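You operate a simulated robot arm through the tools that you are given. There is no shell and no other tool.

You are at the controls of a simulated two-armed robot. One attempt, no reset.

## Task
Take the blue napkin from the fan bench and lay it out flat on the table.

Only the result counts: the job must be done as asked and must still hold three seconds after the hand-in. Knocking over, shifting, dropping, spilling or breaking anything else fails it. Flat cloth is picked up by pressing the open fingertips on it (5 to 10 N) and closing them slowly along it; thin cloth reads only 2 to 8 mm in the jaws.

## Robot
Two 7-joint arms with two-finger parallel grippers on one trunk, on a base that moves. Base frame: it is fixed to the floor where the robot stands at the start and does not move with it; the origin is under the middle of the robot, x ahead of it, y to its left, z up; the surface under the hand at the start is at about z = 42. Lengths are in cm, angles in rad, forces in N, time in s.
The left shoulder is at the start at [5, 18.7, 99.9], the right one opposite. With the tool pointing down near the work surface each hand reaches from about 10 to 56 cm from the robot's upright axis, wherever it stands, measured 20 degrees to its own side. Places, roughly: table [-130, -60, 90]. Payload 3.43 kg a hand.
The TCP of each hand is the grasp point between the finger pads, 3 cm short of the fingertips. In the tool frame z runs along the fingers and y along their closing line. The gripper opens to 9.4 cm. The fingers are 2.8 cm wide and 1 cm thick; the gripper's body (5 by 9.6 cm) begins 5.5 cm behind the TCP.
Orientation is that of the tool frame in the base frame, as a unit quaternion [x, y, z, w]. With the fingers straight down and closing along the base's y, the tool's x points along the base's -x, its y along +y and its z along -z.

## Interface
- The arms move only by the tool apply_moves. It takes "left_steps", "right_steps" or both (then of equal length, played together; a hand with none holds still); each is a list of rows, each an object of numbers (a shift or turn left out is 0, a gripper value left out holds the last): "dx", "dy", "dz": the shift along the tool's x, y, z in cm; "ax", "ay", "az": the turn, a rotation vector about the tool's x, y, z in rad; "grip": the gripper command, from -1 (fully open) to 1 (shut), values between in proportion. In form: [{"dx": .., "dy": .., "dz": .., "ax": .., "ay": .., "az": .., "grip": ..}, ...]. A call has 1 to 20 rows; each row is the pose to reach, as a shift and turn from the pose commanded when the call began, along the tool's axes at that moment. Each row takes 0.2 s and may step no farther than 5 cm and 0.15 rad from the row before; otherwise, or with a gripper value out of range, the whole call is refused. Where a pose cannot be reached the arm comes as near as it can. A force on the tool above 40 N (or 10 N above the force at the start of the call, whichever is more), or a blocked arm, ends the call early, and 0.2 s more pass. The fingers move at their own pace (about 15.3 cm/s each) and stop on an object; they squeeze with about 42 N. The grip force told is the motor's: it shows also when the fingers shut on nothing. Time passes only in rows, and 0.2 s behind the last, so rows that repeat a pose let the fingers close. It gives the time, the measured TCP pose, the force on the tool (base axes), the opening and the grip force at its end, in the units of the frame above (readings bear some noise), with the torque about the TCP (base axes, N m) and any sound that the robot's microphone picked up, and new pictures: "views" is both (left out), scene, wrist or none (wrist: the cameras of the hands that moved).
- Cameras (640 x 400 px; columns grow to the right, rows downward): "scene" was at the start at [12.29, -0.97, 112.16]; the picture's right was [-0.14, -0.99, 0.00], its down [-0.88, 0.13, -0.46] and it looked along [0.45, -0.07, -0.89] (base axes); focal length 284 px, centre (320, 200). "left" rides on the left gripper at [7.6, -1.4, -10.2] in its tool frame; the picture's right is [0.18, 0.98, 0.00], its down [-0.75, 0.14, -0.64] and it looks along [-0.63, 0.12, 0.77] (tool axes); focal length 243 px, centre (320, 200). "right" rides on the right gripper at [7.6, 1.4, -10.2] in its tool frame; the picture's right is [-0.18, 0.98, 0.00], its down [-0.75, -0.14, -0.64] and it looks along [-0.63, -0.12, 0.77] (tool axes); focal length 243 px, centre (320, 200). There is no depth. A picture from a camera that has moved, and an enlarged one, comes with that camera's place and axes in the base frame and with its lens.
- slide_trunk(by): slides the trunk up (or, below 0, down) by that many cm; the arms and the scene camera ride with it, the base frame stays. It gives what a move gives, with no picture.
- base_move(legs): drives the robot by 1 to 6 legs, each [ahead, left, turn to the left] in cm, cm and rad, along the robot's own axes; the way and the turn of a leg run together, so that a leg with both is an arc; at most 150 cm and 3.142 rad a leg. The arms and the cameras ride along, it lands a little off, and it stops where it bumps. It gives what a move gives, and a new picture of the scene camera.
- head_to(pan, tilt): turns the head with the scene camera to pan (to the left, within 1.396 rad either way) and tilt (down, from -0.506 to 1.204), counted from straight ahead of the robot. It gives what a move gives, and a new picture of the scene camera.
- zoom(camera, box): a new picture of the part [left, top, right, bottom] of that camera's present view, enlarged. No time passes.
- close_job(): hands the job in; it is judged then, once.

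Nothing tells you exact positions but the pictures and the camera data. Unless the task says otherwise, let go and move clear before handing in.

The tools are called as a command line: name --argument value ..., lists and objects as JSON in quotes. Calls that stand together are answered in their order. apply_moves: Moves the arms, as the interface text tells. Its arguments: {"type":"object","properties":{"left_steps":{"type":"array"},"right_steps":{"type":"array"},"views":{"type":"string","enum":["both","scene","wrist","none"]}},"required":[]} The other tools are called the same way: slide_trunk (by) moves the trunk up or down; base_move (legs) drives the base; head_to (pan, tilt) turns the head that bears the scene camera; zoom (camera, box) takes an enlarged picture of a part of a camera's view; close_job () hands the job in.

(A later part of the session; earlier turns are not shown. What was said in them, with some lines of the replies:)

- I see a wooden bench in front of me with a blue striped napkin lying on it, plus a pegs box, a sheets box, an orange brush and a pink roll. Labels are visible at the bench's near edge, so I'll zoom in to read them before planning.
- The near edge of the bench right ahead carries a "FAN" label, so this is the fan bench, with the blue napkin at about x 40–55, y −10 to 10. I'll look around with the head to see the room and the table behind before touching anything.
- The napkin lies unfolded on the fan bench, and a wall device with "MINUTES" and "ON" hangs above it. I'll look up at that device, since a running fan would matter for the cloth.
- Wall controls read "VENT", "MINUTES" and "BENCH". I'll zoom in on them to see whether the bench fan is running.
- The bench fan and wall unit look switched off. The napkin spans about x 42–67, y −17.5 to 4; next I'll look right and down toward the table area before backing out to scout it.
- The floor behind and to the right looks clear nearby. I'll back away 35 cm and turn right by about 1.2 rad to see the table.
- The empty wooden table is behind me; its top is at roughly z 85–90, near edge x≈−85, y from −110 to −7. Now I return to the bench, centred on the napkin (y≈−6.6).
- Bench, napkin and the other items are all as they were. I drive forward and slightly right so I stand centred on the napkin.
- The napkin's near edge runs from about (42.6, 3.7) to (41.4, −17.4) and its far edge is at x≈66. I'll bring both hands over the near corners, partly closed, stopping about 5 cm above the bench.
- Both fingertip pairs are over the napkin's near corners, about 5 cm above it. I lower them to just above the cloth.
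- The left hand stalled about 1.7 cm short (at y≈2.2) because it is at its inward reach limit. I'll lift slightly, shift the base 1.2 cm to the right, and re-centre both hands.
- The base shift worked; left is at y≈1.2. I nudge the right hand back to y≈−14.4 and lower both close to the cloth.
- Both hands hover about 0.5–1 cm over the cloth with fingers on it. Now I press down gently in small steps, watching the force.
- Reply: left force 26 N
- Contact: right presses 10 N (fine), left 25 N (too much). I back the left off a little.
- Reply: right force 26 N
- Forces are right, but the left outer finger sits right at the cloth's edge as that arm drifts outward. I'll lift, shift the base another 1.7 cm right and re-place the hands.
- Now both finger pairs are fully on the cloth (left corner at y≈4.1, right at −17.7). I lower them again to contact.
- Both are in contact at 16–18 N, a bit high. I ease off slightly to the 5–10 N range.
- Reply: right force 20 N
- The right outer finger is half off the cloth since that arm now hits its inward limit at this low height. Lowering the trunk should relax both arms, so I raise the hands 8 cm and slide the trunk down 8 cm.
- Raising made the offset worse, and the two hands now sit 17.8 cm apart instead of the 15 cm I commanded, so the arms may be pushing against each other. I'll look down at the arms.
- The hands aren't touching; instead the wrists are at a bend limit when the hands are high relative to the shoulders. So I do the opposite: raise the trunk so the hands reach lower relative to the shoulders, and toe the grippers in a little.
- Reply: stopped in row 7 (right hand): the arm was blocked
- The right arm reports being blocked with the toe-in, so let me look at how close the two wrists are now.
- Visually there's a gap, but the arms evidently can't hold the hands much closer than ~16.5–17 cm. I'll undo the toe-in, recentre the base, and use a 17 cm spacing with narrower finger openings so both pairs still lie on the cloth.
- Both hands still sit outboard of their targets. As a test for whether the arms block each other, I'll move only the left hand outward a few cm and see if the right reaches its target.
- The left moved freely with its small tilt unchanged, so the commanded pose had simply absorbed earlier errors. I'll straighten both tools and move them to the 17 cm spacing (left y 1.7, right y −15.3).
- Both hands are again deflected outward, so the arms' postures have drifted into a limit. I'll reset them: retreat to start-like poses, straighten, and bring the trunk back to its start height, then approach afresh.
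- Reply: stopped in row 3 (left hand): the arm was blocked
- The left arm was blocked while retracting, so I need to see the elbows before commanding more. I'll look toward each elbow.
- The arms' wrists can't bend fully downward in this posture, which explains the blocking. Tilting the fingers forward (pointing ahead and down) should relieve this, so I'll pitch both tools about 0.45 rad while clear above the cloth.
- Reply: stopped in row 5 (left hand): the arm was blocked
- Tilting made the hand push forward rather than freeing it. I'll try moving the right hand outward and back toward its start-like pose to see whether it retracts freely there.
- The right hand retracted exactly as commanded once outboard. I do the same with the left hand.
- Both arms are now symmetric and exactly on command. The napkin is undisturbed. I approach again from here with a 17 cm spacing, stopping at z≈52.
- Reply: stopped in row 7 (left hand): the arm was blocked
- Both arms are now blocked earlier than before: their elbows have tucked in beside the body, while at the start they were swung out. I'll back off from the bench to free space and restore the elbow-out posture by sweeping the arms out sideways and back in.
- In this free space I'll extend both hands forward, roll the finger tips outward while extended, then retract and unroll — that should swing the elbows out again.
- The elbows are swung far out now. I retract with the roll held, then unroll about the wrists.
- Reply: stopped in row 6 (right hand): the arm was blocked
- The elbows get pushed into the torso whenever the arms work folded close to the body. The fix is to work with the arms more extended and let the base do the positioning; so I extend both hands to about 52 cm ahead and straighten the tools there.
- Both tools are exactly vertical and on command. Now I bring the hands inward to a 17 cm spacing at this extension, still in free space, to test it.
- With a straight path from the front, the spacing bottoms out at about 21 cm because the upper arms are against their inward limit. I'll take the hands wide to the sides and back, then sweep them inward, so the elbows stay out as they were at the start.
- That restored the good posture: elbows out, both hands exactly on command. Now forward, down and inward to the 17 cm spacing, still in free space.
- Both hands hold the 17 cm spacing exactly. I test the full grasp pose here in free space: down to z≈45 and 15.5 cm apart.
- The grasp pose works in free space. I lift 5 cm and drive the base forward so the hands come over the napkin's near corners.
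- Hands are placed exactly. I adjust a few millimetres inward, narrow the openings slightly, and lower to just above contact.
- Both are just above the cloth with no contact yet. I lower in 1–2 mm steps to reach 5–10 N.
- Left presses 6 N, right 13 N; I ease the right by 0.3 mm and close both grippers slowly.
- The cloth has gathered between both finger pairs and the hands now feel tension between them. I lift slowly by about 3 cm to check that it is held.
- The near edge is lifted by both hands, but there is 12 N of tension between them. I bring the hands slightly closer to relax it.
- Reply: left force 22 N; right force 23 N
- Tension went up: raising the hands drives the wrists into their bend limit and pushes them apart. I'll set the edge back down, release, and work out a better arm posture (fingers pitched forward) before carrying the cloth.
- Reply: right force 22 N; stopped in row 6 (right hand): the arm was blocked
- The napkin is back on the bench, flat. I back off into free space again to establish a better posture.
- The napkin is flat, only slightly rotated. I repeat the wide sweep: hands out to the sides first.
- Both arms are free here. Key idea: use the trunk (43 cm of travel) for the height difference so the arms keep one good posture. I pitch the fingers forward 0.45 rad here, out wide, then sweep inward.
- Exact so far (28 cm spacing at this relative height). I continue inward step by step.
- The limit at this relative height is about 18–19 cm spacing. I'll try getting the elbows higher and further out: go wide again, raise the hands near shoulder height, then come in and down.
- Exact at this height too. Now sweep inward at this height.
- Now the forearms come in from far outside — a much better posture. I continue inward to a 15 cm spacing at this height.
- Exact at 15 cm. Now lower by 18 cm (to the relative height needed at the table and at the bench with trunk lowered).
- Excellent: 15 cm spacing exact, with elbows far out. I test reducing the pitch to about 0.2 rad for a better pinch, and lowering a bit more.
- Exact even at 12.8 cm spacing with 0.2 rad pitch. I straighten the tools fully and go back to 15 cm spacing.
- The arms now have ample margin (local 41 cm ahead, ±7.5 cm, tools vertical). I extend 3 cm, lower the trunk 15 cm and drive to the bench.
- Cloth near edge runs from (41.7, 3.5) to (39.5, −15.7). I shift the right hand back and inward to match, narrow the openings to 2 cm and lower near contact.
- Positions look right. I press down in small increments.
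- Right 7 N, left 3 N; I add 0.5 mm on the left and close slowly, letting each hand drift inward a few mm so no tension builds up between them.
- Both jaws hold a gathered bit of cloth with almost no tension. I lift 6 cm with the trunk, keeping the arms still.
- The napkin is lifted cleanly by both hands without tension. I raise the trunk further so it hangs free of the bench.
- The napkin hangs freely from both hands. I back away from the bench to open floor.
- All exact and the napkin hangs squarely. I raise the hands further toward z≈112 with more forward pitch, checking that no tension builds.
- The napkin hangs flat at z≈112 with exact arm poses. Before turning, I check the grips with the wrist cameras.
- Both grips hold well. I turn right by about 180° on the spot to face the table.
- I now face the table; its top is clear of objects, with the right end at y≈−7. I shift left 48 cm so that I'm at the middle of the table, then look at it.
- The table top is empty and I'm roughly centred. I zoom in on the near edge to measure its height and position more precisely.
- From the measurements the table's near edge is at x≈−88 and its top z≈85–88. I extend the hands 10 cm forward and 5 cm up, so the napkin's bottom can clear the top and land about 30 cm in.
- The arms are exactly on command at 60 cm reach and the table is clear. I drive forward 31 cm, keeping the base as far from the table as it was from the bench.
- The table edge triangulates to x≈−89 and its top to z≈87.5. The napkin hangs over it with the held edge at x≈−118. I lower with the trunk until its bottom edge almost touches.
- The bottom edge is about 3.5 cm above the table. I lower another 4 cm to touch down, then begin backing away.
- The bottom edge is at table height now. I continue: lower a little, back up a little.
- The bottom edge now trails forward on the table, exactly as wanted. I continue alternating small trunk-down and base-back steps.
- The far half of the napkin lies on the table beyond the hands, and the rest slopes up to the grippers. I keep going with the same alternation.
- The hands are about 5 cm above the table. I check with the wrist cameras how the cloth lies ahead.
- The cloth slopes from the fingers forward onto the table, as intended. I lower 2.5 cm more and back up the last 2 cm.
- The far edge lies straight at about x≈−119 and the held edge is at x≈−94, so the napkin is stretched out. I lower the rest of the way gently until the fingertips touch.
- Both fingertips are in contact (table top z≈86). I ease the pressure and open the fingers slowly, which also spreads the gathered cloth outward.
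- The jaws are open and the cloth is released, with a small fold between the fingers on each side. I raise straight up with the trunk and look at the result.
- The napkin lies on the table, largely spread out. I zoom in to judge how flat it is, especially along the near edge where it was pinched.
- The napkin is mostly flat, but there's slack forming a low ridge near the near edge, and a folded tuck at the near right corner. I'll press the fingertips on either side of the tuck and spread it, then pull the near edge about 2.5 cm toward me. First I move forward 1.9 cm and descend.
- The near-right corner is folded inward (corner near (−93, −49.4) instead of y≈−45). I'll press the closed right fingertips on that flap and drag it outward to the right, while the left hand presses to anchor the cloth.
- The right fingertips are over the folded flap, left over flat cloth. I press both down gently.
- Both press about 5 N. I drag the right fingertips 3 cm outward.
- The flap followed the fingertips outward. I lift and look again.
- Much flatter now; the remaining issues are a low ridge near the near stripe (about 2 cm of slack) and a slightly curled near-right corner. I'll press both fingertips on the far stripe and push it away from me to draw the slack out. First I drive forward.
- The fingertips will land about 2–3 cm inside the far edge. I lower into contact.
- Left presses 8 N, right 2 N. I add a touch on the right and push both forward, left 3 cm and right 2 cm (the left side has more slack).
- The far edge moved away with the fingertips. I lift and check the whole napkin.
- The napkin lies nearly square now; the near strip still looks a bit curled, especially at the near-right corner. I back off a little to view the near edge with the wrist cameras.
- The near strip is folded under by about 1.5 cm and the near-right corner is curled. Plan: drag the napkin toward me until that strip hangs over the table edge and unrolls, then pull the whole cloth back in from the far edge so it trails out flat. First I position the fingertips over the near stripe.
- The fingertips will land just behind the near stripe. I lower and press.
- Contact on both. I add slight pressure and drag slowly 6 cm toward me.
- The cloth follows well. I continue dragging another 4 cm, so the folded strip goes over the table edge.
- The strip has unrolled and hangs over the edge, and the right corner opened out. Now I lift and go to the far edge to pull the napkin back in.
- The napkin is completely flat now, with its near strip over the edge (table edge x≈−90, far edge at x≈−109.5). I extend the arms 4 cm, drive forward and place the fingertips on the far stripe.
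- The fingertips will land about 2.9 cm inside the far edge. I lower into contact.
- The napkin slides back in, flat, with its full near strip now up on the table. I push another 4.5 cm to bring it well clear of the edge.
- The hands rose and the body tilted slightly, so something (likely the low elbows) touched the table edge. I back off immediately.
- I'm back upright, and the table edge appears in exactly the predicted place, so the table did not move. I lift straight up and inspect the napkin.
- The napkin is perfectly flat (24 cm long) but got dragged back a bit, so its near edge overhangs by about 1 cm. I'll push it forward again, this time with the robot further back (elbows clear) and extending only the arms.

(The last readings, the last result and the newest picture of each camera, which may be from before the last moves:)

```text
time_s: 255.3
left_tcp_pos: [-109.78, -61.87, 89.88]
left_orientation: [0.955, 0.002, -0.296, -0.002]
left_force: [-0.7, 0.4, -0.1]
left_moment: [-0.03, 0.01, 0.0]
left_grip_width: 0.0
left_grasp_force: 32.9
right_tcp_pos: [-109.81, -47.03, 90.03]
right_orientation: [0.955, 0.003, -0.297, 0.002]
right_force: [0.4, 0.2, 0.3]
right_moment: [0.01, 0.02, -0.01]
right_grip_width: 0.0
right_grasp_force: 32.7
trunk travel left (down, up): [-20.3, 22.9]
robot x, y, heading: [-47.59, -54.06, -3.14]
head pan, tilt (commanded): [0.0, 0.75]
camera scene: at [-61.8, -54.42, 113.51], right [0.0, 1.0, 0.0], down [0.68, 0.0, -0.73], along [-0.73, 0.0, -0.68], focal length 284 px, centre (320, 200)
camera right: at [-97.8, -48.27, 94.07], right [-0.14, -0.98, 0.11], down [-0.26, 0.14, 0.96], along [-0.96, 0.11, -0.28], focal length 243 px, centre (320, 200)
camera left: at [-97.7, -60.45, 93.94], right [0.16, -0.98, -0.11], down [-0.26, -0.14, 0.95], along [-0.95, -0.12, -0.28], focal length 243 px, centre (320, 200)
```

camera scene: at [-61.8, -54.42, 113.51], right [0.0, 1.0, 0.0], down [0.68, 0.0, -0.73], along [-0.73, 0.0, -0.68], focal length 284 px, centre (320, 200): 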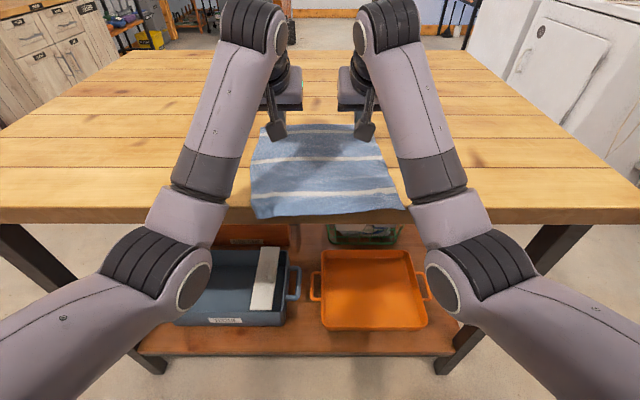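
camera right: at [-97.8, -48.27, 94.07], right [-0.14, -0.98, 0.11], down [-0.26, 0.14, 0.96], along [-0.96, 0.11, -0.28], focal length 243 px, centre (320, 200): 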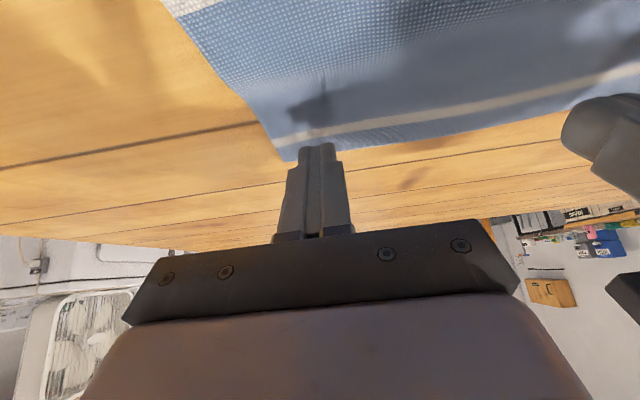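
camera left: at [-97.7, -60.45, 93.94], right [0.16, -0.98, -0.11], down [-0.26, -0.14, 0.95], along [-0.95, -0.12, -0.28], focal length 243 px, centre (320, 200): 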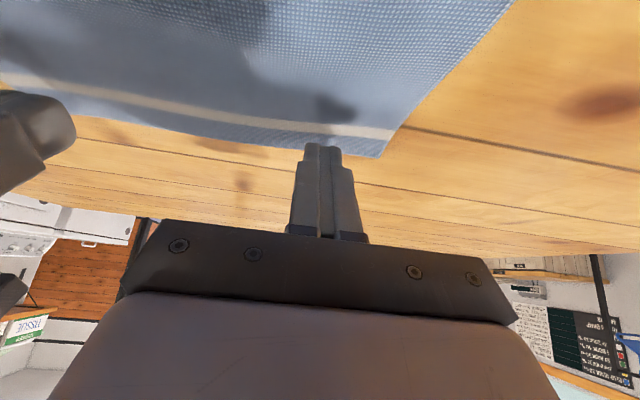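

Elbows are clear of the table edge. I press down onto the far stripe.

apply_moves --left_steps '[{"dx": 0.14, "dz": 0.21}, {"dx": 0.3, "dz": 0.44}, {"dx": 0.3, "dz": 0.44}]' --right_steps '[{"dx": 0.14, "dz": 0.21}, {"dx": 0.3, "dz": 0.44}, {"dx": 0.3, "dz": 0.44}]' --views "none"

apply_moves --left_steps '[{"dx": 0.05, "dz": 0.08}, {"dx": 0.05, "dz": 0.08}]' --right_steps '[{"dx": 0.05, "dz": 0.08}, {"dx": 0.05, "dz": 0.08}]' --views "none"

```text
time_s: 256.1
left_tcp_pos: [-109.75, -61.95, 89.38]
left_orientation: [0.955, 0.002, -0.296, -0.001]
left_force: [0.0, -0.1, 0.4]
left_moment: [-0.01, 0.0, -0.01]
left_grip_width: 0.01
left_grasp_force: 33.0
right_tcp_pos: [-109.73, -46.89, 89.38]
right_orientation: [0.955, 0.005, -0.296, 0.003]
right_force: [-0.7, -0.1, 0.4]
right_moment: [0.01, 0.0, 0.03]
right_grip_width: 0.01
right_grasp_force: 33.4
trunk travel left (down, up): [-20.3, 22.9]
robot x, y, heading: [-47.51, -54.61, -3.142]
head pan, tilt (commanded): [0.0, 0.75]
```

```text
time_s: 256.7
left_tcp_pos: [-109.77, -61.96, 89.4]
left_orientation: [0.955, 0.002, -0.296, -0.001]
left_force: [-0.3, -0.6, 2.6]
left_moment: [-0.06, 0.03, -0.02]
left_grip_width: 0.02
left_grasp_force: 33.0
right_tcp_pos: [-109.77, -46.94, 89.27]
right_orientation: [0.955, 0.003, -0.297, 0.003]
right_force: [-0.5, -0.6, 1.5]
right_moment: [0.02, 0.05, 0.01]
right_grip_width: 0.0
right_grasp_force: 33.1
trunk travel left (down, up): [-20.3, 22.9]
robot x, y, heading: [-48.04, -54.78, -3.138]
head pan, tilt (commanded): [0.0, 0.75]
```

Contact on both. I push forward slowly with the arms: left 6.2 cm, right 5.3 cm (to square the napkin up).

apply_moves --left_steps '[{"dx": 0.03, "dz": 0.045}, {"dx": -0.27, "dz": 0.25}, {"dx": -0.57, "dz": 0.457}, {"dx": -0.87, "dz": 0.663}, {"dx": -1.17, "dz": 0.869}, {"dx": -1.475, "dz": 1.075}, {"dx": -1.776, "dz": 1.281}, {"dx": -2.077, "dz": 1.487}, {"dx": -2.378, "dz": 1.693}, {"dx": -2.679, "dz": 1.899}, {"dx": -2.98, "dz": 2.105}, {"dx": -2.98, "dz": 2.105}]' --right_steps '[{"dx": 0.035, "dz": 0.05}, {"dx": -0.222, "dz": 0.226}, {"dx": -0.479, "dz": 0.402}, {"dx": -0.736, "dz": 0.578}, {"dx": -0.993, "dz": 0.754}, {"dx": -1.25, "dz": 0.93}, {"dx": -1.507, "dz": 1.106}, {"dx": -1.764, "dz": 1.282}, {"dx": -2.021, "dz": 1.458}, {"dx": -2.278, "dz": 1.634}, {"dx": -2.535, "dz": 1.81}, {"dx": -2.535, "dz": 1.81}]' --views "scene"

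```text
time_s: 259.3
left_tcp_pos: [-113.46, -61.91, 89.33]
left_orientation: [0.955, 0.002, -0.296, -0.001]
left_force: [1.6, -1.0, 6.7]
left_moment: [-0.02, 0.0, 0.03]
left_grip_width: 0.01
left_grasp_force: 33.3
right_tcp_pos: [-112.85, -46.95, 89.45]
right_orientation: [0.955, 0.003, -0.298, 0.002]
right_force: [1.3, 0.5, 5.0]
right_moment: [0.05, -0.01, 0.01]
right_grip_width: 0.0
right_grasp_force: 32.9
trunk travel left (down, up): [-20.3, 22.9]
robot x, y, heading: [-47.88, -54.48, -3.135]
head pan, tilt (commanded): [0.0, 0.75]
camera scene: at [-61.67, -54.42, 113.53], right [0.0, 1.0, 0.0], down [0.68, 0.0, -0.73], along [-0.73, 0.0, -0.68], focal length 284 px, centre (320, 200)
```

scene: 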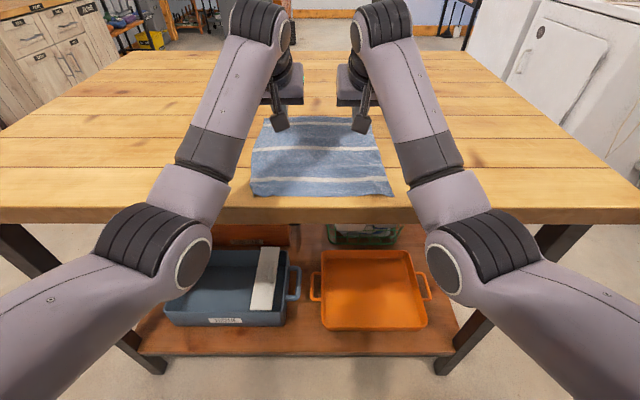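

The napkin is sliding in nicely and lies flat. I continue another 2.5 cm.

apply_moves --left_steps '[{"dx": -0.27, "dz": 0.185}, {"dx": -0.54, "dz": 0.37}, {"dx": -0.81, "dz": 0.555}, {"dx": -1.08, "dz": 0.74}, {"dx": -1.35, "dz": 0.925}, {"dx": -1.62, "dz": 1.11}, {"dx": -1.9, "dz": 1.3}, {"dx": -2.15, "dz": 1.47}, {"dx": -2.15, "dz": 1.47}]' --right_steps '[{"dx": -0.26, "dz": 0.178}, {"dx": -0.52, "dz": 0.356}, {"dx": -0.78, "dz": 0.534}, {"dx": -1.04, "dz": 0.712}, {"dx": -1.3, "dz": 0.89}, {"dx": -1.56, "dz": 1.07}, {"dx": -1.82, "dz": 1.25}, {"dx": -2.06, "dz": 1.41}, {"dx": -2.06, "dz": 1.41}]' --views "none"

slide_trunk --by 20

zoom --camera "scene" --box '[220, 170, 420, 320]'

```text
time_s: 261.3
left_tcp_pos: [-116.07, -62.02, 89.35]
left_orientation: [0.955, 0.002, -0.296, -0.001]
left_force: [1.8, -0.1, 5.4]
left_moment: [0.01, 0.0, -0.01]
left_grip_width: 0.0
left_grasp_force: 33.1
right_tcp_pos: [-115.36, -47.18, 89.38]
right_orientation: [0.955, 0.005, -0.296, 0.004]
right_force: [0.7, 0.1, 2.7]
right_moment: [0.02, -0.02, -0.01]
right_grip_width: 0.0
right_grasp_force: 32.9
trunk travel left (down, up): [-20.3, 22.9]
robot x, y, heading: [-47.86, -54.39, -3.143]
head pan, tilt (commanded): [0.0, 0.75]
```

```text
time_s: 263.4
left_tcp_pos: [-116.01, -62.04, 109.28]
left_orientation: [0.955, 0.002, -0.296, -0.001]
left_force: [-0.5, -1.2, -0.3]
left_moment: [-0.01, 0.0, -0.01]
left_grip_width: 0.0
left_grasp_force: 33.0
right_tcp_pos: [-115.48, -47.08, 109.28]
right_orientation: [0.955, 0.003, -0.297, 0.002]
right_force: [-0.7, 0.4, -0.2]
right_moment: [0.01, -0.02, -0.02]
right_grip_width: 0.0
right_grasp_force: 33.3
trunk travel left (down, up): [-40.3, 2.9]
robot x, y, heading: [-47.61, -54.16, -3.14]
head pan, tilt (commanded): [0.0, 0.75]
```

```text
2.67 times, centred on (320, 245) of scene
camera zoom: at [-61.81, -54.42, 133.5], right [0.0, 1.0, 0.0], down [0.68, 0.0, -0.73], along [-0.73, 0.0, -0.68], focal length 758 px, centre (320, 80)
```

zoom: 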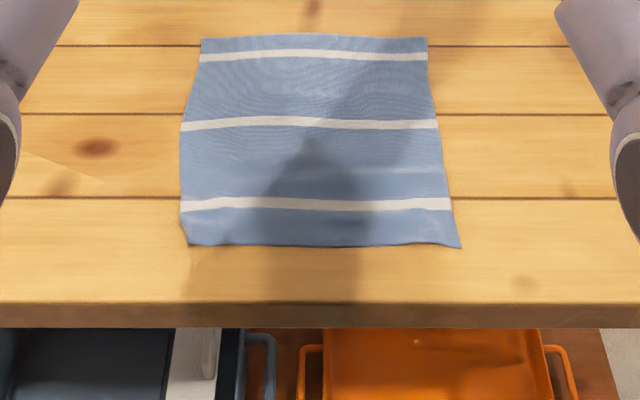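

The napkin now lies fully flat and square on the table, about 5 cm from the edge, with nothing gripped. I back away so the hands are clear and take a last look.

base_move --legs '[[-25, 0, 0]]'

zoom --camera "scene" --box '[230, 90, 410, 210]'

```text
time_s: 265.3
left_tcp_pos: [-91.03, -61.99, 109.26]
left_orientation: [0.955, 0.003, -0.296, 0.0]
left_force: [-0.1, 0.4, 0.1]
left_moment: [-0.01, 0.0, 0.02]
left_grip_width: 0.0
left_grasp_force: 33.3
right_tcp_pos: [-90.35, -47.1, 109.39]
right_orientation: [0.955, 0.004, -0.297, 0.002]
right_force: [0.7, -0.8, 0.5]
right_moment: [0.0, -0.01, 0.0]
right_grip_width: 0.0
right_grasp_force: 33.3
trunk travel left (down, up): [-40.3, 2.9]
robot x, y, heading: [-22.65, -54.45, -3.142]
head pan, tilt (commanded): [0.0, 0.75]
camera scene: at [-36.83, -54.38, 133.52], right [0.0, 1.0, 0.0], down [0.68, 0.0, -0.73], along [-0.73, 0.0, -0.68], focal length 284 px, centre (320, 200)
```

scene: 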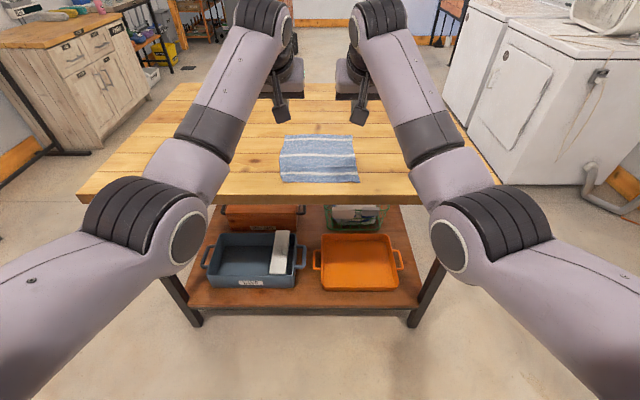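

```text
3.33 times, centred on (320, 150) of scene
camera zoom: at [-36.83, -54.38, 133.52], right [0.0, 1.0, 0.0], down [0.68, 0.0, -0.73], along [-0.73, 0.0, -0.68], focal length 948 px, centre (320, 367)
```

zoom: 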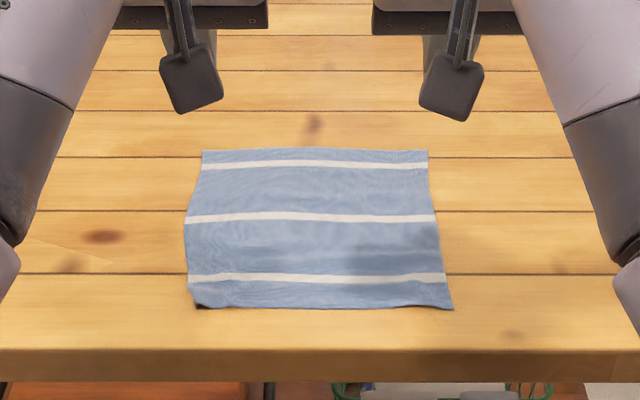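

The blue napkin lies flat on the table with all three stripes straight. The hands are empty and clear, and everything on the shelf below is undisturbed. I hand the job in.

close_job

```text
The job is handed in.
```

The blue napkin is off the fan bench and lying flat on the table, about 5 cm in from the near edge. The job is handed in. Both hands are empty and were well clear of the cloth before the hand-in.

- **Laying it flat:** The near strip first folded under when I set the napkin down. I dragged the cloth over the table edge so the strip unrolled, then pulled it back in from the far side. In the last pictures the stripes are straight and there are no visible folds.
- **Contact with the table:** While pushing the napkin in, the robot briefly bumped the table, probably with an elbow, and tilted slightly before I backed off. The table edge was where it should be afterwards, so it did not shift noticeably. The boxes on the shelf below look undisturbed.
- **Bench items:** The other things on the bench looked untouched when I left it with the napkin.
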